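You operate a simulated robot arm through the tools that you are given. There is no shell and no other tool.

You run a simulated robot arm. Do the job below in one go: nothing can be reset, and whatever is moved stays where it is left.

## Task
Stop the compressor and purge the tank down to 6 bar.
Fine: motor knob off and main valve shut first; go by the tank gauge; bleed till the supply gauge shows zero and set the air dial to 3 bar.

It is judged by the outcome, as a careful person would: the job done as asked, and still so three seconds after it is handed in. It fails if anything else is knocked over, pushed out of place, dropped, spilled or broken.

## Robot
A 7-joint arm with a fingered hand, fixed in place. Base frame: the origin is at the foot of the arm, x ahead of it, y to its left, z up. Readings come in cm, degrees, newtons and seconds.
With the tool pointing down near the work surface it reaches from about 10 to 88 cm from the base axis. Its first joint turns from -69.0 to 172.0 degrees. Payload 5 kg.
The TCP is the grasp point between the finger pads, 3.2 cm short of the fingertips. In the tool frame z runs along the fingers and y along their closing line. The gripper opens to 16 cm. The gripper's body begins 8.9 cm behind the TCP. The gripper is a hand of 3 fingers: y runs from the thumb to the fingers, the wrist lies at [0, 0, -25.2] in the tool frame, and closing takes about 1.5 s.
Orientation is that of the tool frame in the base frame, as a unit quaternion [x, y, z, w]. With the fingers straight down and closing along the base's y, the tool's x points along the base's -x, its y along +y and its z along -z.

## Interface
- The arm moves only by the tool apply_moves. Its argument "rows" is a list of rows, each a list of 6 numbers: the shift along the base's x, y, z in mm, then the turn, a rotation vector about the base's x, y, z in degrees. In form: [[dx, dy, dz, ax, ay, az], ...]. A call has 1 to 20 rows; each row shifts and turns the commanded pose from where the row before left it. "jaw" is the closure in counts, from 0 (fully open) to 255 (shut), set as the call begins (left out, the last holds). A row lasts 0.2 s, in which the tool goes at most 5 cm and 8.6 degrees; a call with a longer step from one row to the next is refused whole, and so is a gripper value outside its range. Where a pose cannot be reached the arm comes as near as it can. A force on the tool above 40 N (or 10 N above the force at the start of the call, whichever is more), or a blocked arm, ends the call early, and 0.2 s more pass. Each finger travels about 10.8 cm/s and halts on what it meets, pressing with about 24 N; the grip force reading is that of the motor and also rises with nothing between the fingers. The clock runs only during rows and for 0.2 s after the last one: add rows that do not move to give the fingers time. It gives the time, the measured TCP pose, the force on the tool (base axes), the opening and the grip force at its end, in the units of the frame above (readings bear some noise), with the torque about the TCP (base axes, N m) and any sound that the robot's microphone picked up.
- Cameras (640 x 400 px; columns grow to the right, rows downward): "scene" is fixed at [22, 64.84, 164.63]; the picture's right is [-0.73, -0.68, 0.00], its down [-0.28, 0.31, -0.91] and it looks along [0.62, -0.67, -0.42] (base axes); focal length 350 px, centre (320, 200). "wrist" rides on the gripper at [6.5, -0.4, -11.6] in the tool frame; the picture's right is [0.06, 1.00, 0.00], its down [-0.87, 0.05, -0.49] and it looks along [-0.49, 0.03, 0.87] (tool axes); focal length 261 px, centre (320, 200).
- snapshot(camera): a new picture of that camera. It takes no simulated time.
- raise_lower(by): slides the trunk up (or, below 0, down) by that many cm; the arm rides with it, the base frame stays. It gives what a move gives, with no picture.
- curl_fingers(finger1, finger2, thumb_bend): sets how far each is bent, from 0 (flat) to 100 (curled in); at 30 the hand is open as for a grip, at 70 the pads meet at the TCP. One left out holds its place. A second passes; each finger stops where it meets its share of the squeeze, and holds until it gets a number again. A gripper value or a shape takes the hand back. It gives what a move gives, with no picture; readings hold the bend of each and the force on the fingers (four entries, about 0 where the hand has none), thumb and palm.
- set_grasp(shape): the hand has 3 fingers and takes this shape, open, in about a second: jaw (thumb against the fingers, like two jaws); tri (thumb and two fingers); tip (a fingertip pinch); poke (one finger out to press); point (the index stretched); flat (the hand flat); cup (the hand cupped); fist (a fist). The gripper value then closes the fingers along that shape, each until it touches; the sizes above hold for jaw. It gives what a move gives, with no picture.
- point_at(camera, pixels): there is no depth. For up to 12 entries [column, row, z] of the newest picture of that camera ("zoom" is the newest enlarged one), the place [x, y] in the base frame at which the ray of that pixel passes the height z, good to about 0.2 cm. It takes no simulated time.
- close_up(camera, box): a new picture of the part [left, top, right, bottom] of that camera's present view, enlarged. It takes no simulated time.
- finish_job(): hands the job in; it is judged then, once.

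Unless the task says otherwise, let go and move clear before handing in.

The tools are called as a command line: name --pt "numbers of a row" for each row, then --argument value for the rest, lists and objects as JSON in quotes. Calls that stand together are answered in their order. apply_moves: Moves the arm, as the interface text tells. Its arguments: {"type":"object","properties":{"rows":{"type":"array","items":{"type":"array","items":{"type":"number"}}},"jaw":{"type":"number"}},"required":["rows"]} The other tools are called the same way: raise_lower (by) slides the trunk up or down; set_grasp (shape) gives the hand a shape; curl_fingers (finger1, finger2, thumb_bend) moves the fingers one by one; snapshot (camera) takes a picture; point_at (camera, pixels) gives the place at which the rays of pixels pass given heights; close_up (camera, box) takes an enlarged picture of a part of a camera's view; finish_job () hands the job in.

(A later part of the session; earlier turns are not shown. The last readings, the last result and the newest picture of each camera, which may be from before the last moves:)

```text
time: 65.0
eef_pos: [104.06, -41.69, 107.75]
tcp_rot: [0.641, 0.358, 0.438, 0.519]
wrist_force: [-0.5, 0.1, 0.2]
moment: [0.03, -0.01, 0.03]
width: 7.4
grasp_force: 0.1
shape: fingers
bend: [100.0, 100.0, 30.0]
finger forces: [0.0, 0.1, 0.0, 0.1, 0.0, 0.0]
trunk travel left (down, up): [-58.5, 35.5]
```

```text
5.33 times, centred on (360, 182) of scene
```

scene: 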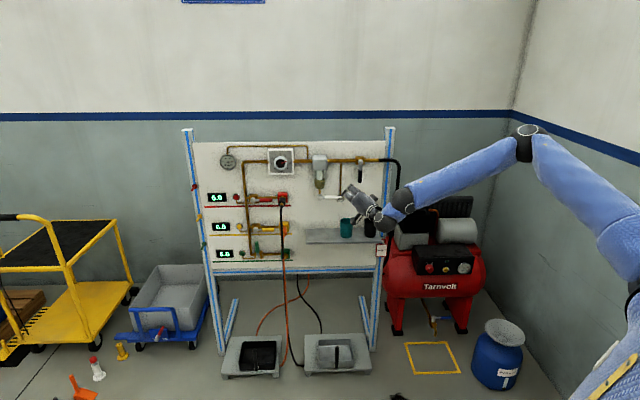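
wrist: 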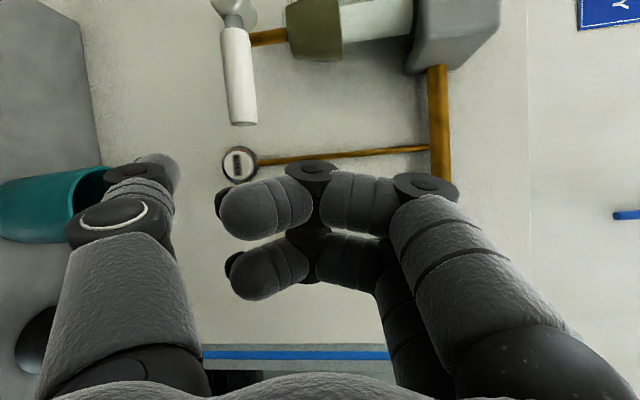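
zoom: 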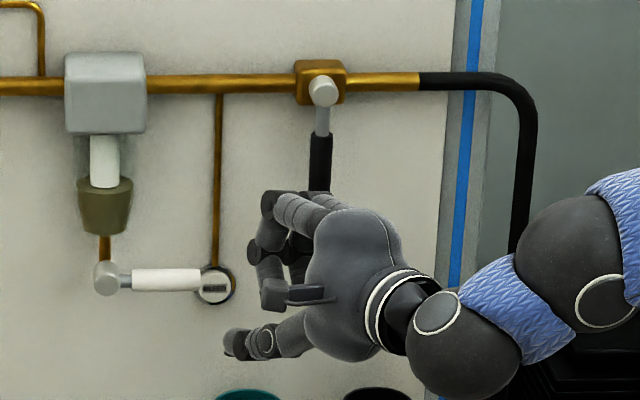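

The thumb lines up to within 5 mm, but my check shows that at this roll the curled upper finger would meet the main valve's cap. I'll roll back 13° to about 88°, which clears both the valve cap and the white handle, and re-aim.

apply_moves --pt "10 5.5 1.5 -6.05 2.29 0.51" --pt "10 5.5 1.5 -6.05 2.29 0.51" --pt "0 0 0 0 0 0"

snapshot --camera "wrist"

close_up --camera "scene" --box '[300, 145, 420, 220]'

```text
time: 65.8
eef_pos: [105.82, -40.5, 108.14]
tcp_rot: [0.595, 0.429, 0.376, 0.566]
wrist_force: [0.0, 0.0, 0.1]
moment: [-0.02, -0.02, -0.01]
width: 7.43
grasp_force: 0.1
shape: fingers
bend: [100.0, 100.0, 30.0]
finger forces: [0.1, 0.0, 0.1, 0.0, 0.0, 0.0]
trunk travel left (down, up): [-58.5, 35.5]
```

```text
taken
```

wrist: 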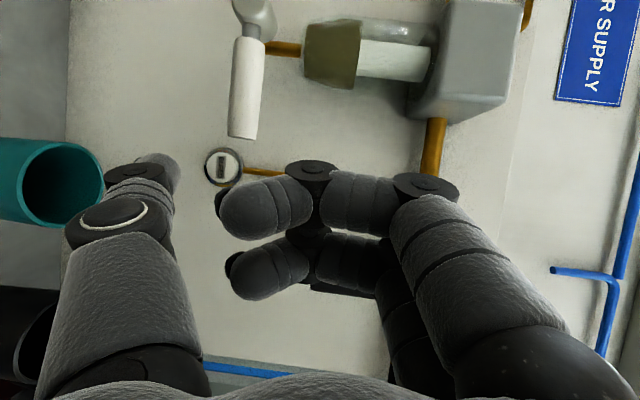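

```text
5.33 times, centred on (360, 182) of scene
```

zoom: 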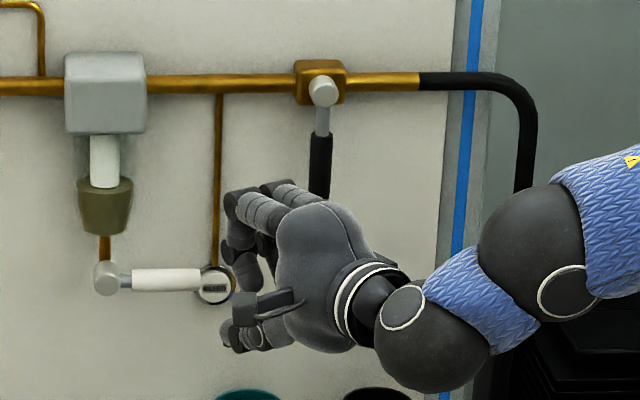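

The cup rims are at z≈92, 5 cm under the thumb, and BLEED shows at wrist (223,167), matching my aim within 3 mm. I'll advance 8 cm, to just short of the button.

apply_moves --pt "14.5 -13.8 0 0 0 0" --pt "14.5 -13.8 0 0 0 0" --pt "14.5 -13.8 0 0 0 0" --pt "14.5 -13.8 0 0 0 0"

snapshot --camera "wrist"

close_up --camera "scene" --box '[300, 145, 420, 220]'

```text
time: 66.8
eef_pos: [111.76, -45.96, 108.0]
tcp_rot: [0.595, 0.428, 0.376, 0.566]
wrist_force: [-0.4, 0.0, 1.2]
moment: [-0.01, 0.04, 0.04]
width: 7.44
grasp_force: 0.1
shape: fingers
bend: [100.0, 100.0, 30.0]
finger forces: [0.0, 0.0, 0.0, 0.0, 0.0, 0.0]
trunk travel left (down, up): [-58.5, 35.5]
```

```text
taken
```

wrist: 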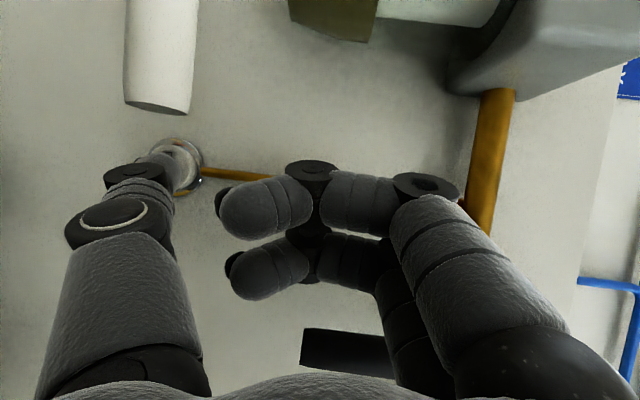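

```text
5.33 times, centred on (360, 182) of scene
```

zoom: 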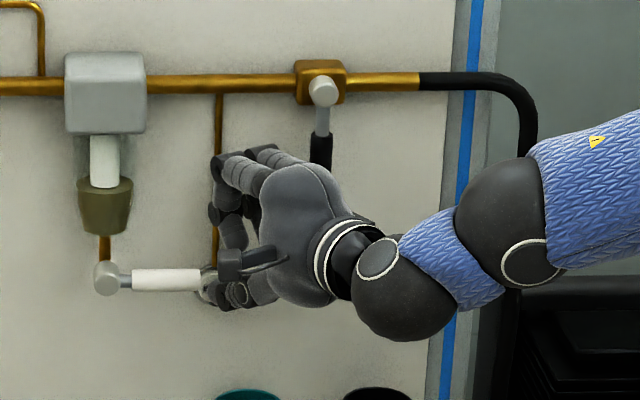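

The thumb tip is right over the button (wrist (175,165)), about half a centimetre off. I'll press in 3 mm steps along the board normal and read the force and the supply gauge.

apply_moves --pt "2.1 -2.1 1 0 0 0" --pt "2.1 -2.1 0 0 0 0" --pt "2.1 -2.1 0 0 0 0"

close_up --camera "scene" --box '[210, 145, 245, 175]'

snapshot --camera "wrist"

```text
time: 67.6
eef_pos: [112.25, -46.57, 108.2]
tcp_rot: [0.596, 0.428, 0.376, 0.566]
wrist_force: [-4.7, 4.2, 1.5]
moment: [0.45, 0.45, 0.02]
width: 7.52
grasp_force: 3.1
shape: fingers
bend: [100.0, 100.0, 30.0]
finger forces: [0.1, 0.0, 0.0, 0.1, 6.7, 0.0]
trunk travel left (down, up): [-58.5, 35.5]
heard: click
```

```text
13.33 times, centred on (228, 160) of scene
```

zoom: 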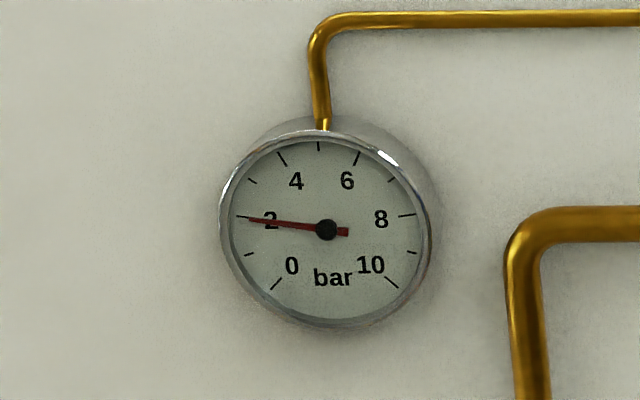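

```text
taken
```

wrist: 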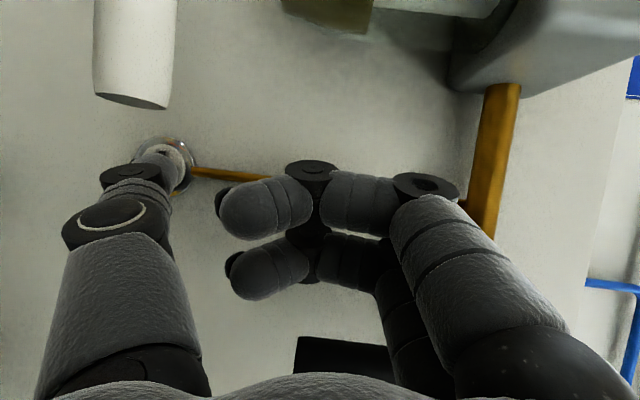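

It clicked and the supply gauge already fell to 2 bar. I'll hold the press a little longer and read again.

apply_moves --pt "0 0 0 0 0 0" --pt "0 0 0 0 0 0" --pt "0 0 0 0 0 0"

close_up --camera "scene" --box '[210, 145, 245, 175]'

close_up --camera "scene" --box '[200, 140, 300, 205]'

```text
time: 68.4
eef_pos: [112.22, -46.51, 108.2]
tcp_rot: [0.596, 0.428, 0.376, 0.566]
wrist_force: [-3.2, 6.9, 2.1]
moment: [0.64, 0.32, 0.09]
width: 7.52
grasp_force: 3.6
shape: fingers
bend: [100.0, 100.0, 30.0]
finger forces: [0.0, 0.0, 0.0, 0.0, 7.5, 0.0]
trunk travel left (down, up): [-58.5, 35.5]
```

```text
13.33 times, centred on (228, 160) of scene
```

zoom: 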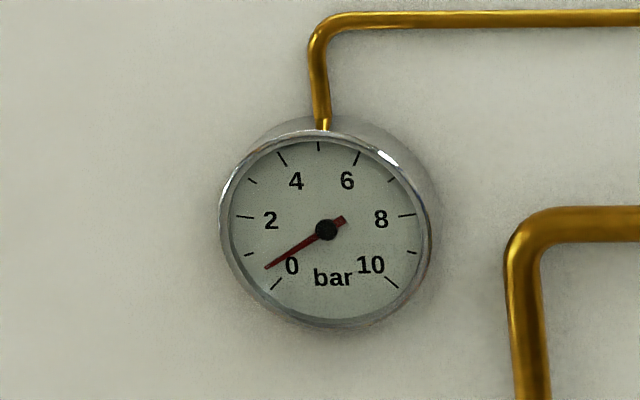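

```text
6.15 times, centred on (250, 172) of scene
```

zoom: 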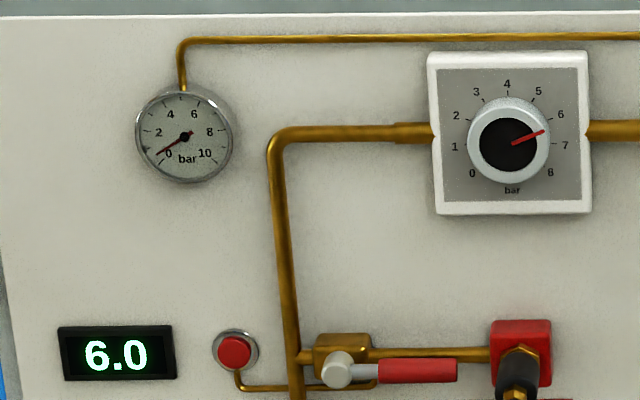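

The needle is at about 0.4 and decaying, so I'll hold for 4 more seconds to reach a true zero.

apply_moves --pt "0 0 0 0 0 0" --pt "0 0 0 0 0 0" --pt "0 0 0 0 0 0" --pt "0 0 0 0 0 0" --pt "0 0 0 0 0 0" --pt "0 0 0 0 0 0" --pt "0 0 0 0 0 0" --pt "0 0 0 0 0 0" --pt "0 0 0 0 0 0" --pt "0 0 0 0 0 0" --pt "0 0 0 0 0 0" --pt "0 0 0 0 0 0" --pt "0 0 0 0 0 0" --pt "0 0 0 0 0 0" --pt "0 0 0 0 0 0" --pt "0 0 0 0 0 0" --pt "0 0 0 0 0 0" --pt "0 0 0 0 0 0" --pt "0 0 0 0 0 0" --pt "0 0 0 0 0 0"

close_up --camera "scene" --box '[210, 145, 245, 175]'

close_up --camera "scene" --box '[200, 180, 300, 265]'

```text
time: 72.6
eef_pos: [112.26, -46.51, 108.03]
tcp_rot: [0.595, 0.428, 0.377, 0.566]
wrist_force: [-2.8, 7.6, 2.1]
moment: [0.76, 0.3, 0.06]
width: 7.46
grasp_force: 4.0
shape: fingers
bend: [100.0, 100.0, 30.0]
finger forces: [0.0, 0.0, 0.0, 0.0, 8.0, 0.1]
trunk travel left (down, up): [-58.5, 35.5]
```

```text
13.33 times, centred on (228, 160) of scene
```

zoom: 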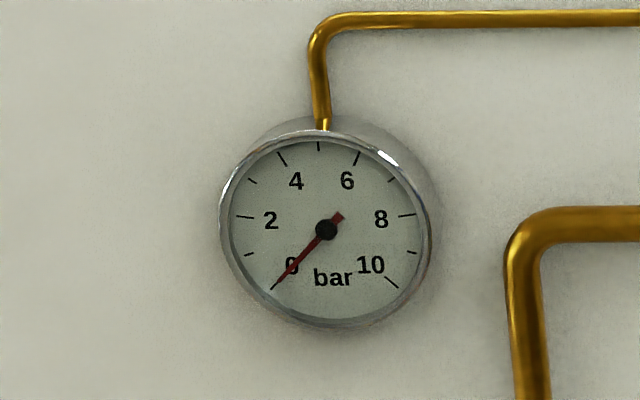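

```text
4.71 times, centred on (250, 222) of scene
```

zoom: 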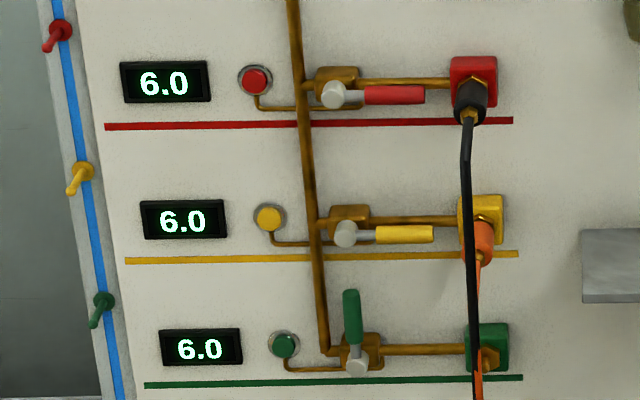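

The supply gauge now reads exactly 0. I'll release BLEED by backing straight out the way I came, then verify that the gauge stays at zero.

apply_moves --pt "-14.5 13.8 0 0 0 0" --pt "-14.5 13.8 0 0 0 0" --pt "-14.5 13.8 0 0 0 0" --pt "-14.5 13.8 0 0 0 0" --pt "-14.5 13.8 0 0 0 0" --pt "-20 10 0 0 0 0" --pt "-20 10 0 0 0 0"

snapshot --camera "scene"

close_up --camera "scene" --box '[180, 120, 400, 270]'

snapshot --camera "wrist"

```text
time: 74.2
eef_pos: [101.06, -37.79, 108.07]
tcp_rot: [0.595, 0.428, 0.376, 0.566]
wrist_force: [-0.1, -0.8, 0.9]
moment: [0.0, -0.02, 0.01]
width: 7.46
grasp_force: 0.0
shape: fingers
bend: [100.0, 100.0, 30.0]
finger forces: [0.0, 0.0, 0.0, 0.0, 0.0, 0.1]
trunk travel left (down, up): [-58.5, 35.5]
```

```text
taken
```

scene: 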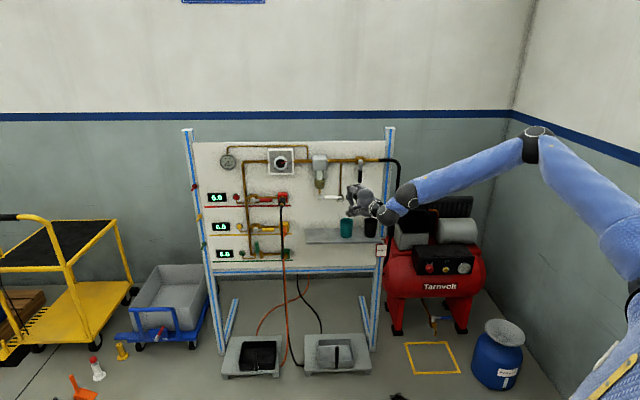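

```text
2.67 times, centred on (290, 195) of scene
```

zoom: 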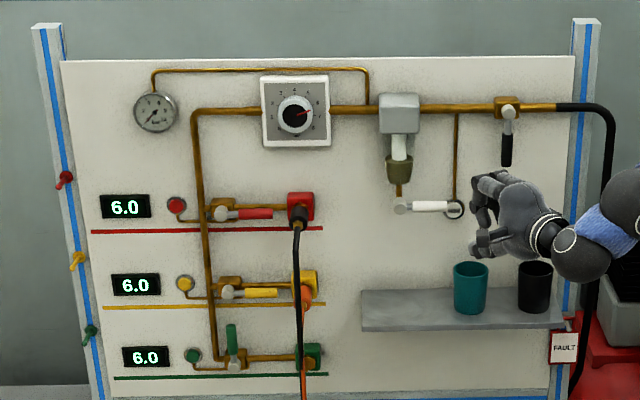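

```text
taken
```

wrist: 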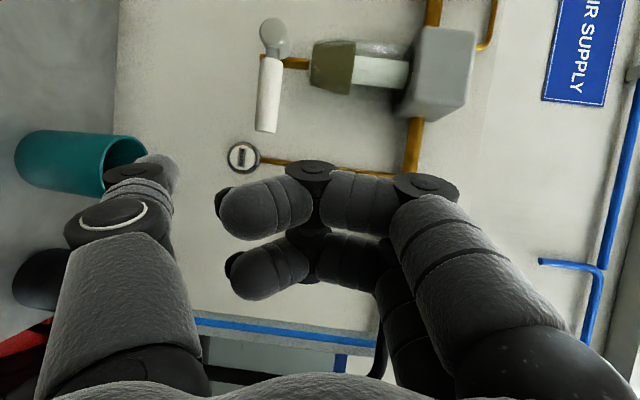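

The gauge stays at 0 after release and the button popped back. Now the air dial at about (129,-27,117): I'll sweep the arm further left, staying radial, raise the hand to dial height, and pre-open the jaw to about 9 cm for a top-and-bottom pinch.

apply_moves --pt "11.3 32 18 0 0 1.8" --pt "10.4 32.2 18 0 0 1.8" --pt "9.3 32.6 18 0 0 1.8" --pt "8.3 32.9 18 0 0 1.8" --pt "7.3 33.1 18 0 0 1.8" --jaw 112

snapshot --camera "wrist"

snapshot --camera "scene"

```text
time: 75.4
eef_pos: [105.68, -21.43, 117.26]
tcp_rot: [0.56, 0.474, 0.42, 0.534]
wrist_force: [1.1, -0.1, -0.5]
moment: [-0.01, 0.03, -0.01]
width: 8.92
grasp_force: 0.1
shape: jaw
bend: [72.0, 72.0, 70.0]
finger forces: [0.0, 0.0, 0.1, 0.0, 0.0, 0.0]
trunk travel left (down, up): [-58.5, 35.5]
```

```text
taken
```

wrist: 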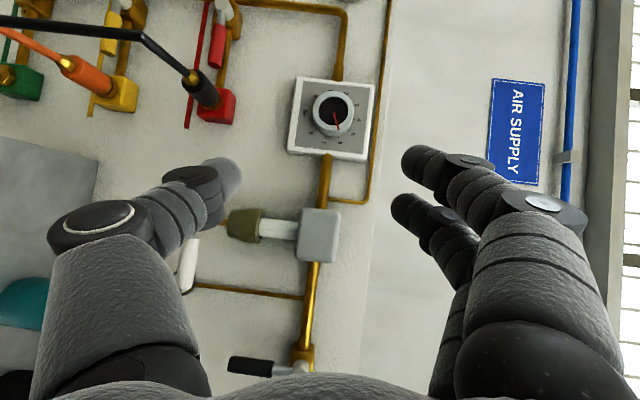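

```text
taken
```

scene: 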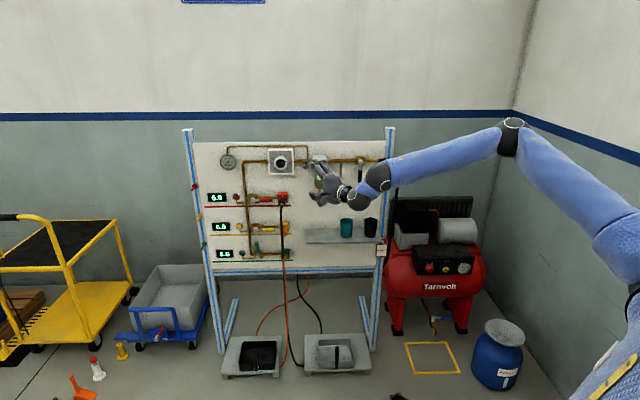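

The dial cap sits at wrist (333,115), triangulating to (128.9,-26.6,117.25). It's far out, so I'll bring the shoulder nearer the dial's height by lowering the trunk 14 cm and then raising the hand by the same amount.

raise_lower --by -14

apply_moves --pt "15 -3 35 0 0 0" --pt "15 -3 35 0 0 0" --pt "15 -3 35 0 0 0" --pt "15 -3 35 0 0 0"

snapshot --camera "scene"

```text
time: 77.1
eef_pos: [105.63, -21.51, 103.2]
tcp_rot: [0.56, 0.474, 0.42, 0.534]
wrist_force: [0.5, 0.0, 0.3]
moment: [0.03, 0.01, -0.03]
width: 8.95
grasp_force: 0.1
shape: jaw
bend: [72.0, 72.0, 70.0]
finger forces: [0.0, 0.0, 0.0, 0.1, 0.0, 0.0]
trunk travel left (down, up): [-44.5, 49.5]
```

```text
time: 78.1
eef_pos: [111.65, -22.8, 117.21]
tcp_rot: [0.56, 0.473, 0.419, 0.535]
wrist_force: [-0.4, 0.3, -0.3]
moment: [0.01, 0.02, 0.0]
width: 8.97
grasp_force: 0.1
shape: jaw
bend: [72.0, 72.0, 70.0]
finger forces: [0.0, 0.1, 0.0, 0.0, 0.1, 0.0]
trunk travel left (down, up): [-44.5, 49.5]
```

```text
taken
```

scene: 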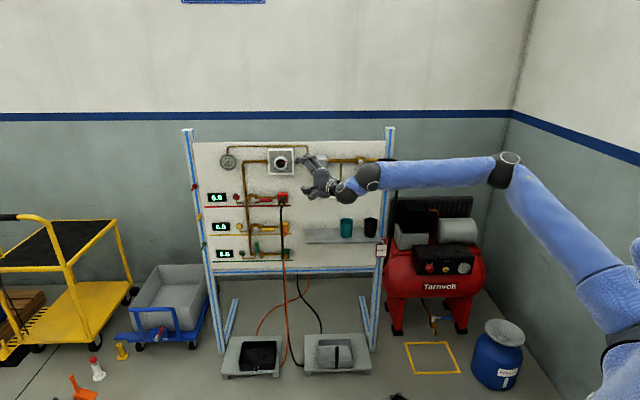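

That worked with the elbow still well bent. I'll try turning the hand more square to the board, yawing 24° right in place.

apply_moves --pt "0 0 0 0 0 -8" --pt "0 0 0 0 0 -8" --pt "0 0 0 0 0 -8"

snapshot --camera "scene"

snapshot --camera "wrist"

```text
time: 78.9
eef_pos: [106.91, -32.15, 117.61]
tcp_rot: [0.632, 0.372, 0.324, 0.598]
wrist_force: [0.3, 0.2, 1.0]
moment: [0.0, 0.03, 0.01]
width: 8.96
grasp_force: 0.1
shape: jaw
bend: [72.0, 72.0, 70.0]
finger forces: [0.0, 0.0, 0.1, 0.1, 0.0, 0.1]
out of reach, approached as far as the arm can: row 1, 2, 3
trunk travel left (down, up): [-44.5, 49.5]
```

```text
taken
```

scene: 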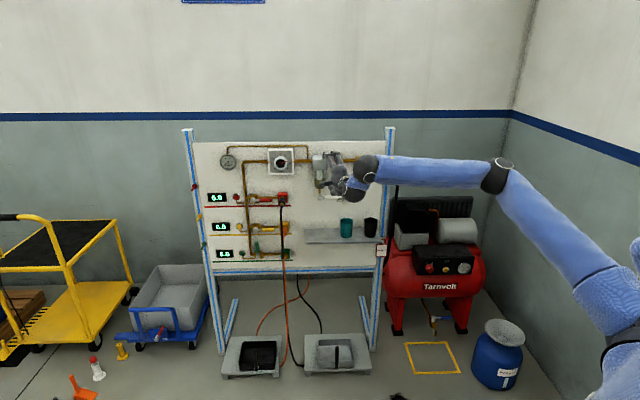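

```text
taken
```

wrist: 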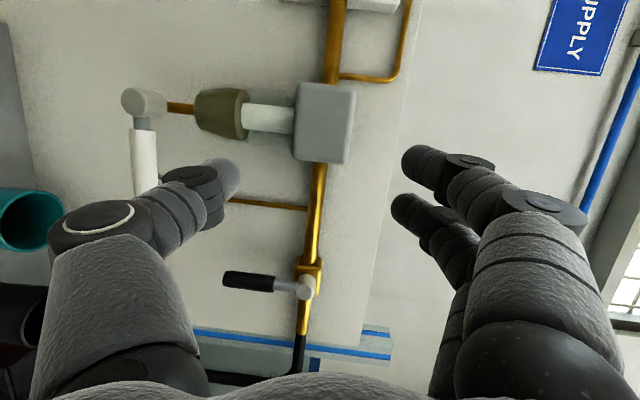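

That ran into the wrist's bend limit (it slid back to 106.9,-32.2), so the hand has to stay roughly radial. I'll undo that yaw and return to the standoff in front of the dial.

apply_moves --pt "15.8 31.2 -1.3 0 0 6.5" --pt "15.8 31.2 -1.3 0 0 6.5" --pt "15.8 31.2 -1.3 0 0 6.5"

snapshot --camera "wrist"

```text
time: 79.7
eef_pos: [111.6, -22.93, 117.42]
tcp_rot: [0.559, 0.474, 0.421, 0.534]
wrist_force: [-0.5, 0.5, -0.1]
moment: [0.01, -0.01, -0.04]
width: 8.98
grasp_force: 0.1
shape: jaw
bend: [72.0, 72.0, 70.0]
finger forces: [0.0, 0.0, 0.0, 0.1, 0.1, 0.0]
trunk travel left (down, up): [-44.5, 49.5]
```

```text
taken
```

wrist: 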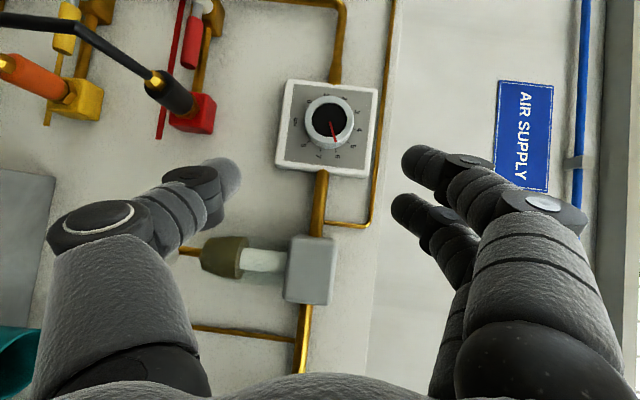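

The view is good again: dial cap at (330,122), pointer at the 6. I'll advance 10 cm along the hand's axis toward the dial and check reach.

apply_moves --pt "25 -6 0 0 0 0" --pt "25 -6 0 0 0 0" --pt "25 -6 0 0 0 0" --pt "25 -6 0 0 0 0"

snapshot --camera "wrist"

snapshot --camera "scene"

```text
time: 80.7
eef_pos: [119.18, -27.45, 117.27]
tcp_rot: [0.558, 0.475, 0.422, 0.534]
wrist_force: [-0.8, 0.1, -0.6]
moment: [0.01, 0.0, 0.01]
width: 8.97
grasp_force: 0.0
shape: jaw
bend: [72.0, 72.0, 70.0]
finger forces: [0.0, 0.1, 0.1, 0.1, 0.0, 0.0]
out of reach, approached as far as the arm can: row 3, 4
trunk travel left (down, up): [-44.5, 49.5]
```

```text
taken
```

wrist: 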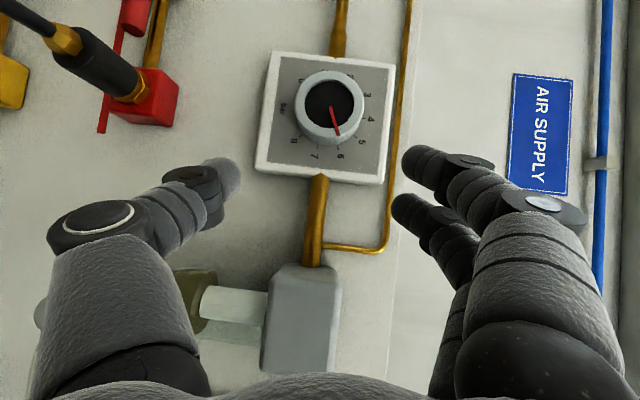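

```text
taken
```

scene: 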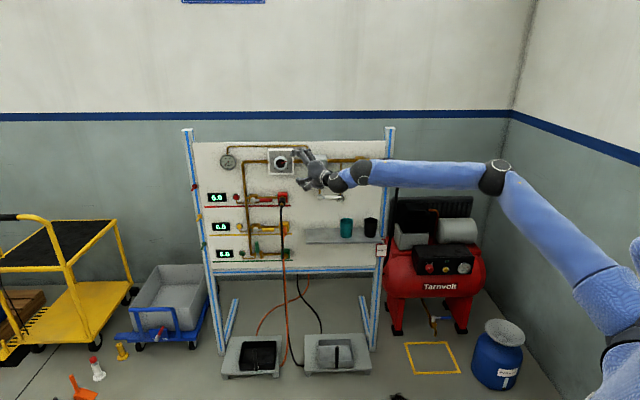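

The arm stopped at (119.2,-27.5), about 8 cm short of the dial, drifting right. I'll look closely at the arm's posture to understand which joint is limiting.

close_up --camera "scene" --box '[270, 120, 420, 220]'

close_up --camera "scene" --box '[420, 120, 640, 400]'

```text
4.00 times, centred on (345, 170) of scene
```

zoom: 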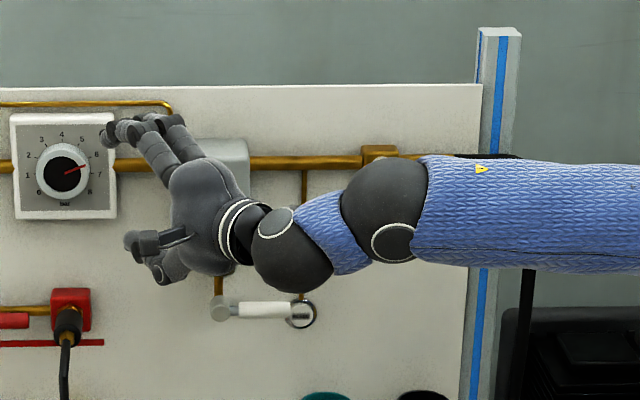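

```text
1.43 times, centred on (530, 260) of scene
```

zoom: 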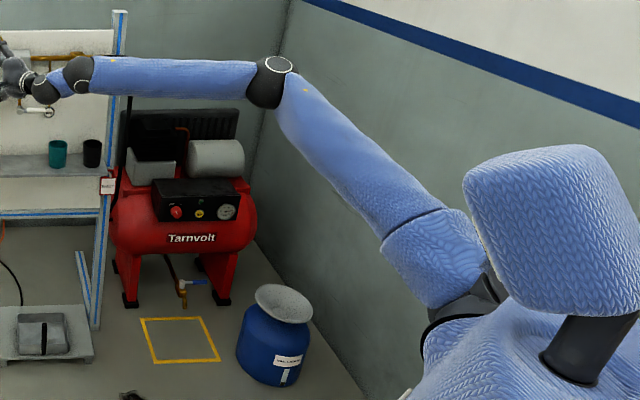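

The elbow is still bent about 135°, so it's a joint limit at the wrist rather than pure length. I'll test a slightly different approach: yaw the hand 8° further left and ask for the point about 2.5 cm further out.

apply_moves --pt "8 10 0 0 0 4" --pt "10 8 0 0 0 4" --pt "10 0 0 0 0 0"

snapshot --camera "scene"

```text
time: 81.5
eef_pos: [121.4, -25.91, 117.41]
tcp_rot: [0.524, 0.513, 0.458, 0.502]
wrist_force: [0.8, -0.1, 0.1]
moment: [-0.02, -0.01, 0.0]
width: 8.94
grasp_force: 0.0
shape: jaw
bend: [72.0, 72.0, 70.0]
finger forces: [0.0, 0.0, 0.0, 0.0, 0.0, 0.1]
out of reach, approached as far as the arm can: row 3
trunk travel left (down, up): [-44.5, 49.5]
```

```text
taken
```

scene: 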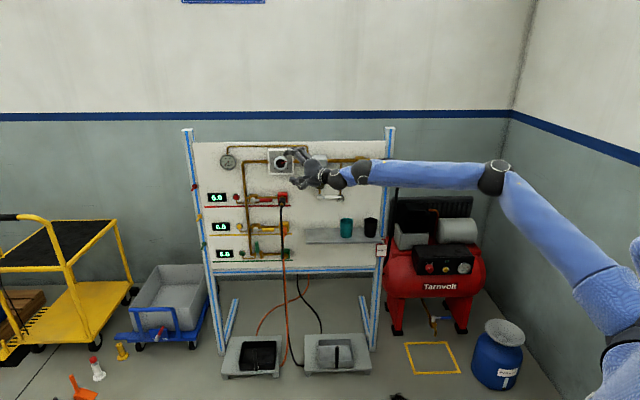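

The elbow didn't move at all as I reached further, which suggests a shoulder-pitch limit. I'll test with a lower trunk: down 10 cm, then raise the hand 10 cm while reaching forward.

raise_lower --by -10

apply_moves --pt "0 0 33 0 0 0" --pt "0 0 33 0 0 0" --pt "0 0 33 0 0 0" --pt "15 0 0 0 0 0" --pt "15 0 0 0 0 0"

snapshot --camera "scene"

```text
time: 82.8
eef_pos: [121.28, -25.93, 107.49]
tcp_rot: [0.525, 0.512, 0.458, 0.502]
wrist_force: [0.5, -0.2, -0.2]
moment: [-0.02, 0.02, 0.02]
width: 9.0
grasp_force: 0.1
shape: jaw
bend: [72.0, 72.0, 70.0]
finger forces: [0.1, 0.0, 0.0, 0.0, 0.1, 0.0]
trunk travel left (down, up): [-34.5, 59.5]
```

```text
time: 84.0
eef_pos: [121.81, -27.63, 116.87]
tcp_rot: [0.524, 0.512, 0.459, 0.503]
wrist_force: [-0.1, 0.0, -0.5]
moment: [-0.03, 0.0, 0.01]
width: 8.96
grasp_force: 0.0
shape: jaw
bend: [72.0, 72.0, 70.0]
finger forces: [0.0, 0.0, 0.1, 0.1, 0.0, 0.0]
out of reach, approached as far as the arm can: row 3, 4, 5
trunk travel left (down, up): [-34.5, 59.5]
```

```text
taken
```

scene: 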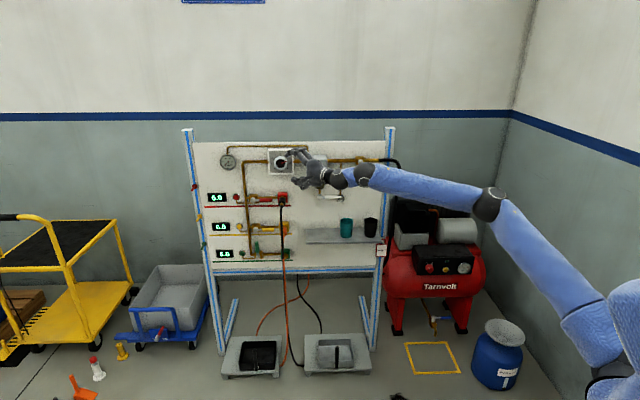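

Still limited at about radius 125 with the elbow swung to the right rather than up. I'll go back to the higher trunk posture (where the elbow stayed up in the arm's plane) and try to extend from there.

apply_moves --pt "-30 10 0 0 0 -2" --pt "-30 10 0 0 0 -2" --pt "-30 10 0 0 0 -2" --pt "-30 10 0 0 0 -2" --pt "-30 10 0 0 0 0"

raise_lower --by 24

apply_moves --pt "0 0 -40 0 0 0" --pt "0 0 -40 0 0 0" --pt "0 0 -40 0 0 0" --pt "0 0 -40 0 0 0" --pt "0 0 -40 0 0 0" --pt "0 0 -40 0 0 0"

snapshot --camera "scene"

```text
time: 85.2
eef_pos: [106.66, -22.73, 117.12]
tcp_rot: [0.559, 0.475, 0.422, 0.533]
wrist_force: [-1.0, 0.1, -0.2]
moment: [0.0, 0.02, -0.04]
width: 8.94
grasp_force: 0.1
shape: jaw
bend: [72.0, 72.0, 70.0]
finger forces: [0.0, 0.0, 0.0, 0.1, 0.0, 0.0]
trunk travel left (down, up): [-34.5, 59.5]
```

```text
time: 87.7
eef_pos: [106.66, -22.67, 140.98]
tcp_rot: [0.558, 0.474, 0.422, 0.534]
wrist_force: [0.6, -0.8, 0.1]
moment: [-0.01, 0.0, -0.02]
width: 8.96
grasp_force: 0.0
shape: jaw
bend: [72.0, 72.0, 70.0]
finger forces: [0.0, 0.0, 0.0, 0.0, 0.1, 0.0]
trunk travel left (down, up): [-58.5, 35.5]
```

```text
time: 89.1
eef_pos: [106.79, -22.77, 116.98]
tcp_rot: [0.56, 0.474, 0.421, 0.533]
wrist_force: [0.7, -0.5, 0.3]
moment: [-0.02, -0.01, 0.0]
width: 8.95
grasp_force: 0.2
shape: jaw
bend: [72.0, 72.0, 70.0]
finger forces: [0.0, 0.0, 0.1, 0.0, 0.0, 0.1]
trunk travel left (down, up): [-58.5, 35.5]
```

```text
taken
```

scene: 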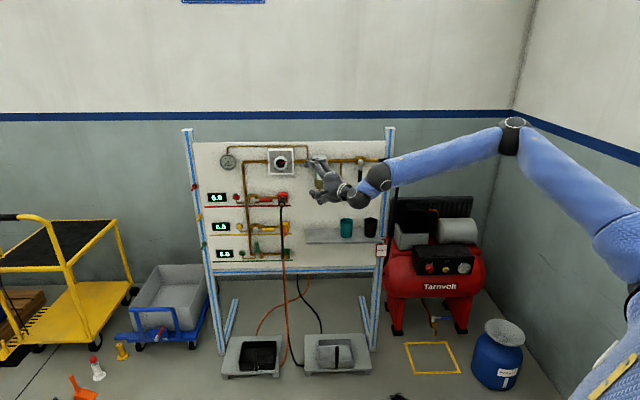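

Same start as before at trunk -24, elbow up at (512,135). I'll extend 14 cm along the hand axis from here and see how far it gets.

apply_moves --pt "28 -6 0 0 0 0" --pt "28 -6 0 0 0 0" --pt "28 -6 0 0 0 0" --pt "28 -6 0 0 0 0" --pt "28 -6 0 0 0 0"

snapshot --camera "scene"

snapshot --camera "wrist"

```text
time: 90.3
eef_pos: [117.29, -28.5, 118.35]
tcp_rot: [0.559, 0.475, 0.423, 0.532]
wrist_force: [0.6, -0.3, -0.1]
moment: [-0.02, -0.03, 0.02]
width: 8.96
grasp_force: 0.1
shape: jaw
bend: [72.0, 72.0, 70.0]
finger forces: [0.0, 0.0, 0.1, 0.1, 0.0, 0.0]
out of reach, approached as far as the arm can: row 3, 4, 5
trunk travel left (down, up): [-58.5, 35.5]
```

```text
taken
```

scene: 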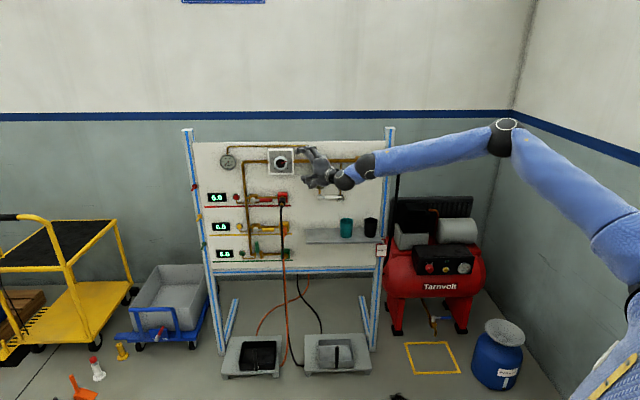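

```text
taken
```

wrist: 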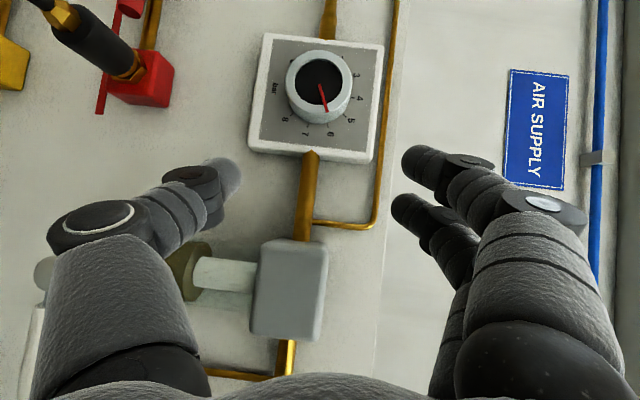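

With the shoulder higher the reach is less (120.7), and lower was better (124-125), so an even lower trunk should help. I'll retreat, lower the trunk another 34 cm, and bring the hand back up to dial height in free space.

apply_moves --pt "-27 12 0 0 0 0" --pt "-27 12 0 0 0 0" --pt "-27 12 0 0 0 0" --pt "-27 12 0 0 0 0"

raise_lower --by -34

apply_moves --pt "4 -1 34 0 0 0" --pt "4 -1 34 0 0 0" --pt "4 -1 34 0 0 0" --pt "4 -1 34 0 0 0" --pt "4 -1 34 0 0 0" --pt "4 -1 34 0 0 0" --pt "4 -1 34 0 0 0" --pt "4 -1 34 0 0 0" --pt "4 -1 34 0 0 0" --pt "4 -1 34 0 0 0"

snapshot --camera "scene"

```text
time: 91.3
eef_pos: [106.62, -23.37, 118.34]
tcp_rot: [0.559, 0.475, 0.421, 0.534]
wrist_force: [-0.2, -0.1, -0.5]
moment: [0.02, 0.01, -0.02]
width: 8.95
grasp_force: 0.1
shape: jaw
bend: [72.0, 72.0, 70.0]
finger forces: [0.0, 0.1, 0.0, 0.0, 0.0, 0.0]
trunk travel left (down, up): [-58.5, 35.5]
```

```text
time: 94.6
eef_pos: [106.44, -23.48, 84.38]
tcp_rot: [0.559, 0.474, 0.422, 0.534]
wrist_force: [0.6, 0.2, 0.2]
moment: [0.01, -0.02, 0.02]
width: 8.96
grasp_force: 0.0
shape: jaw
bend: [72.0, 72.0, 70.0]
finger forces: [0.0, 0.0, 0.0, 0.1, 0.0, 0.0]
trunk travel left (down, up): [-24.5, 69.5]
```

```text
time: 96.8
eef_pos: [110.3, -24.57, 118.3]
tcp_rot: [0.559, 0.476, 0.42, 0.533]
wrist_force: [0.4, 0.3, -0.6]
moment: [0.01, 0.02, 0.03]
width: 8.95
grasp_force: 0.0
shape: jaw
bend: [72.0, 72.0, 70.0]
finger forces: [0.0, 0.1, 0.0, 0.1, 0.0, 0.0]
trunk travel left (down, up): [-24.5, 69.5]
```

```text
taken
```

scene: 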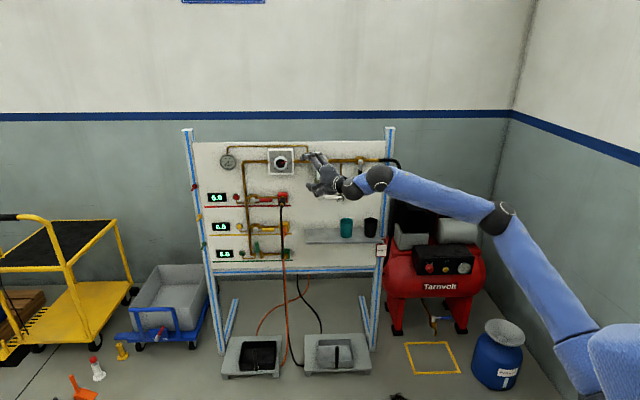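

No limits hit at trunk -58. I'll extend forward 14 cm toward the dial again.

apply_moves --pt "28 -4 0 0 0 0" --pt "28 -4 0 0 0 0" --pt "28 -4 0 0 0 0" --pt "28 -4 0 0 0 0" --pt "20 -3 0 0 0 0"

snapshot --camera "scene"

snapshot --camera "wrist"

```text
time: 98.0
eef_pos: [116.11, -27.91, 115.7]
tcp_rot: [0.559, 0.474, 0.422, 0.534]
wrist_force: [-0.8, -0.3, -0.2]
moment: [0.01, 0.03, 0.03]
width: 8.97
grasp_force: 0.1
shape: jaw
bend: [72.0, 72.0, 70.0]
finger forces: [0.0, 0.0, 0.0, 0.0, 0.1, 0.0]
out of reach, approached as far as the arm can: row 1, 2, 3, 4, 5
trunk travel left (down, up): [-24.5, 69.5]
```

```text
taken
```

scene: 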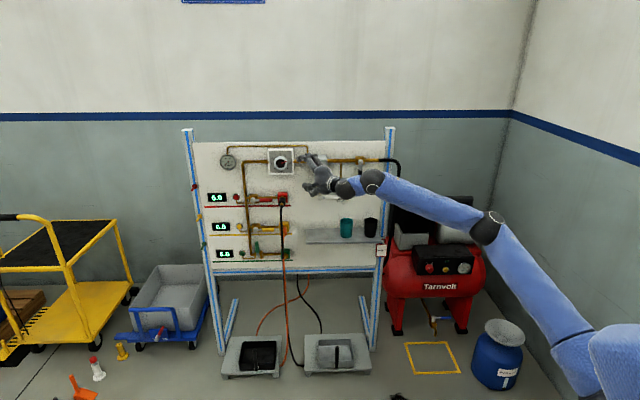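

```text
taken
```

wrist: 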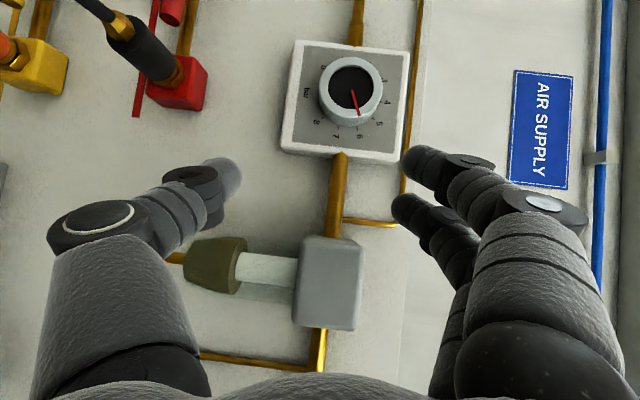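

The reach got worse (119), so the best trunk height is in between, around -40, and the limit behaves like a sphere about the shoulder. I'll look closely at the wrist posture, which seems to be making an S-bend that wastes reach.

close_up --camera "scene" --box '[290, 130, 400, 220]'

close_up --camera "scene" --box '[340, 150, 640, 400]'

```text
4.44 times, centred on (345, 175) of scene
```

zoom: 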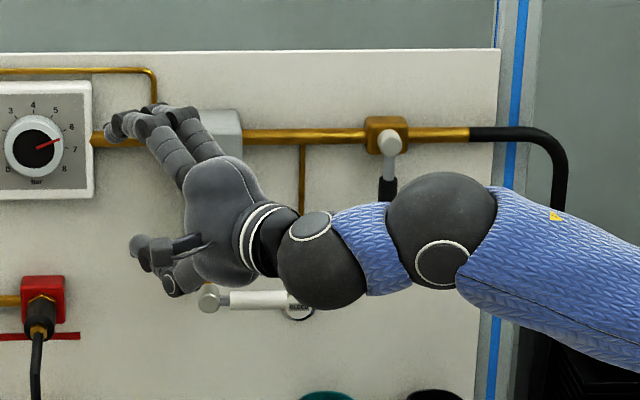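

```text
1.60 times, centred on (490, 275) of scene
```

zoom: 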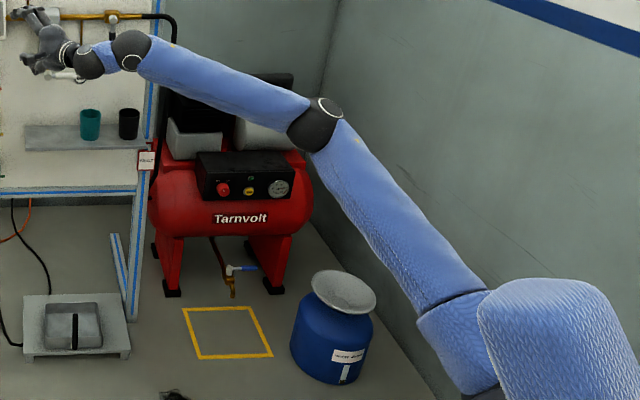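

The wrist is a pitch ball followed by a yaw ball, and the reach seems governed by how the hand is yawed. I'll raise the trunk 14 cm (to about -44), keep the hand at dial height, and test extension with the hand pointing straight along +x.

apply_moves --pt "-25 8 0 0 0 2" --pt "-25 8 0 0 0 2" --pt "-25 8 0 0 0 2" --pt "-10 5 0 0 0 2"

raise_lower --by 14

apply_moves --pt "10 0 -30 0 0 3" --pt "10 0 -30 0 0 0" --pt "10 0 -30 0 0 0" --pt "10 0 -30 0 0 0" --pt "30 0 0 0 0 0" --pt "30 0 0 0 0 0" --pt "30 -5 0 0 0 0" --pt "30 -5 0 0 0 0"

snapshot --camera "scene"

```text
time: 99.0
eef_pos: [107.41, -24.91, 115.6]
tcp_rot: [0.525, 0.512, 0.458, 0.502]
wrist_force: [-0.1, 0.0, 0.7]
moment: [-0.01, 0.0, 0.0]
width: 8.98
grasp_force: 0.1
shape: jaw
bend: [72.0, 72.0, 70.0]
finger forces: [0.1, 0.0, 0.0, 0.0, 0.0, 0.1]
trunk travel left (down, up): [-24.5, 69.5]
```

```text
time: 100.7
eef_pos: [107.42, -24.98, 129.65]
tcp_rot: [0.524, 0.512, 0.458, 0.503]
wrist_force: [-0.1, 0.0, -0.1]
moment: [-0.02, -0.03, 0.0]
width: 8.99
grasp_force: 0.1
shape: jaw
bend: [72.0, 72.0, 70.0]
finger forces: [0.0, 0.0, 0.0, 0.0, 0.0, 0.0]
trunk travel left (down, up): [-38.5, 55.5]
```

```text
time: 102.5
eef_pos: [122.46, -26.6, 117.89]
tcp_rot: [0.511, 0.526, 0.471, 0.491]
wrist_force: [-0.9, 0.7, 0.7]
moment: [-0.02, 0.03, 0.0]
width: 8.97
grasp_force: 0.2
shape: jaw
bend: [72.0, 72.0, 70.0]
finger forces: [0.0, 0.0, 0.1, 0.0, 0.1, 0.0]
out of reach, approached as far as the arm can: row 8
trunk travel left (down, up): [-38.5, 55.5]
```

```text
taken
```

scene: 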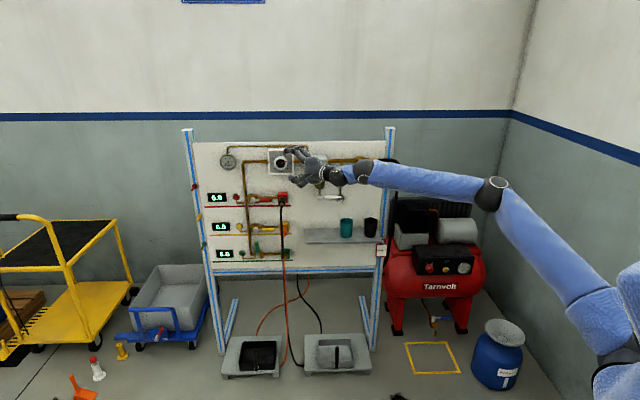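

With the hand along +x it reached (122.5,-26.6), a bit better. I'll yaw another 10° left and push on to see if the gain continues.

apply_moves --pt "5 5 0 0 0 5" --pt "5 5 0 0 0 5" --pt "15 0 0 0 0 0" --pt "15 0 0 0 0 0"

snapshot --camera "scene"

snapshot --camera "wrist"

```text
time: 103.5
eef_pos: [124.46, -25.97, 117.36]
tcp_rot: [0.463, 0.568, 0.513, 0.448]
wrist_force: [0.5, -0.4, -0.2]
moment: [0.0, 0.0, -0.01]
width: 8.98
grasp_force: 0.2
shape: jaw
bend: [72.0, 72.0, 70.0]
finger forces: [0.2, 0.0, 0.0, 0.2, 0.0, 0.1]
out of reach, approached as far as the arm can: row 3, 4
trunk travel left (down, up): [-38.5, 55.5]
```

```text
taken
```

scene: 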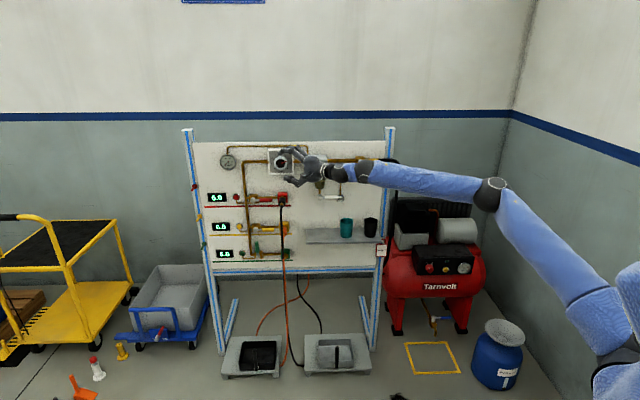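

```text
taken
```

wrist: 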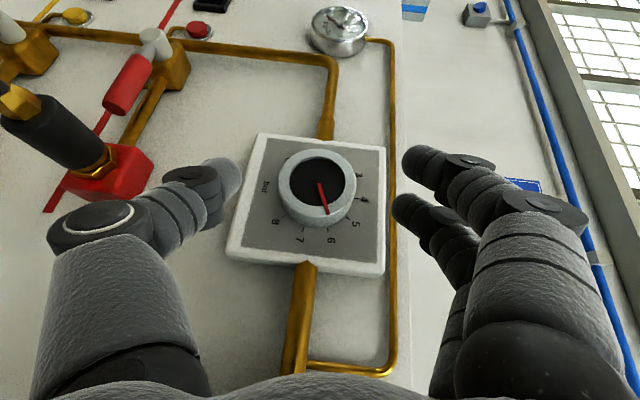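

The hand now reaches (124.5,-26.0) only by pointing left, still about 3 cm short of gripping depth. My elbow estimates show that an in-plane, elbow-up posture at a trunk height near -50 should reach; it was lost when I yawed the hand right. I'll retreat, go back up to rebuild that posture, then lower in small steps.

apply_moves --pt "-35 10 0 0 0 -4" --pt "-35 10 0 0 0 -4" --pt "-35 10 0 0 0 -4" --pt "-35 10 0 0 0 -4" --pt "-30 10 0 0 0 0" --pt "-30 10 0 0 0 0"

raise_lower --by 24

snapshot --camera "scene"

```text
time: 104.9
eef_pos: [104.43, -20.15, 117.35]
tcp_rot: [0.538, 0.498, 0.444, 0.515]
wrist_force: [0.8, -0.4, -1.6]
moment: [0.0, 0.03, 0.01]
width: 8.96
grasp_force: 0.1
shape: jaw
bend: [72.0, 72.0, 70.0]
finger forces: [0.0, 0.1, 0.0, 0.1, 0.0, 0.0]
trunk travel left (down, up): [-38.5, 55.5]
```

```text
time: 107.4
eef_pos: [104.57, -20.23, 141.34]
tcp_rot: [0.537, 0.499, 0.445, 0.514]
wrist_force: [0.4, -0.5, 0.2]
moment: [0.01, -0.02, -0.01]
width: 9.0
grasp_force: 0.0
shape: jaw
bend: [72.0, 72.0, 70.0]
finger forces: [0.0, 0.0, 0.0, 0.0, 0.0, 0.0]
trunk travel left (down, up): [-62.5, 31.5]
```

```text
taken
```

scene: 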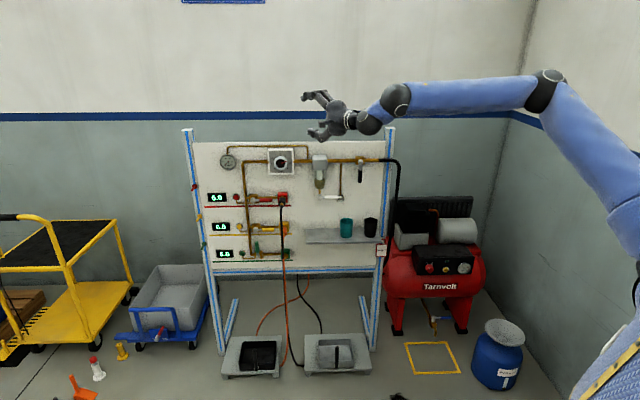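

I'm at trunk -20 with the hand at z 141. I'll lower the hand 24 cm to lift the elbow relative to it, then yaw the hand well to the left so the wrist limit drives the elbow up and left instead of right.

apply_moves --pt "0 0 -40 0 0 0" --pt "0 0 -40 0 0 0" --pt "0 0 -40 0 0 0" --pt "0 0 -40 0 0 0" --pt "0 0 -40 0 0 0" --pt "0 0 -40 0 0 0"

apply_moves --pt "0 0 0 0 0 8" --pt "0 0 0 0 0 8" --pt "0 0 0 0 0 8" --pt "0 0 0 0 0 8" --pt "0 0 0 0 0 8" --pt "0 0 0 0 0 8"

snapshot --camera "scene"

```text
time: 108.8
eef_pos: [104.47, -20.24, 117.09]
tcp_rot: [0.538, 0.498, 0.444, 0.515]
wrist_force: [0.7, 0.4, -0.5]
moment: [0.02, -0.02, -0.02]
width: 8.98
grasp_force: 0.1
shape: jaw
bend: [72.0, 72.0, 70.0]
finger forces: [0.0, 0.0, 0.0, 0.0, 0.1, 0.0]
trunk travel left (down, up): [-62.5, 31.5]
```

```text
time: 110.2
eef_pos: [104.53, -20.3, 117.25]
tcp_rot: [0.288, 0.675, 0.615, 0.288]
wrist_force: [0.6, 0.1, 0.3]
moment: [-0.03, 0.03, 0.02]
width: 8.97
grasp_force: 0.0
shape: jaw
bend: [72.0, 72.0, 70.0]
finger forces: [0.0, 0.0, 0.0, 0.0, 0.0, 0.0]
trunk travel left (down, up): [-62.5, 31.5]
```

```text
taken
```

scene: 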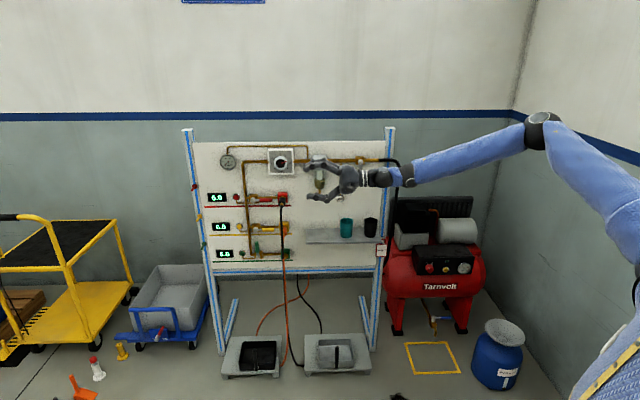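

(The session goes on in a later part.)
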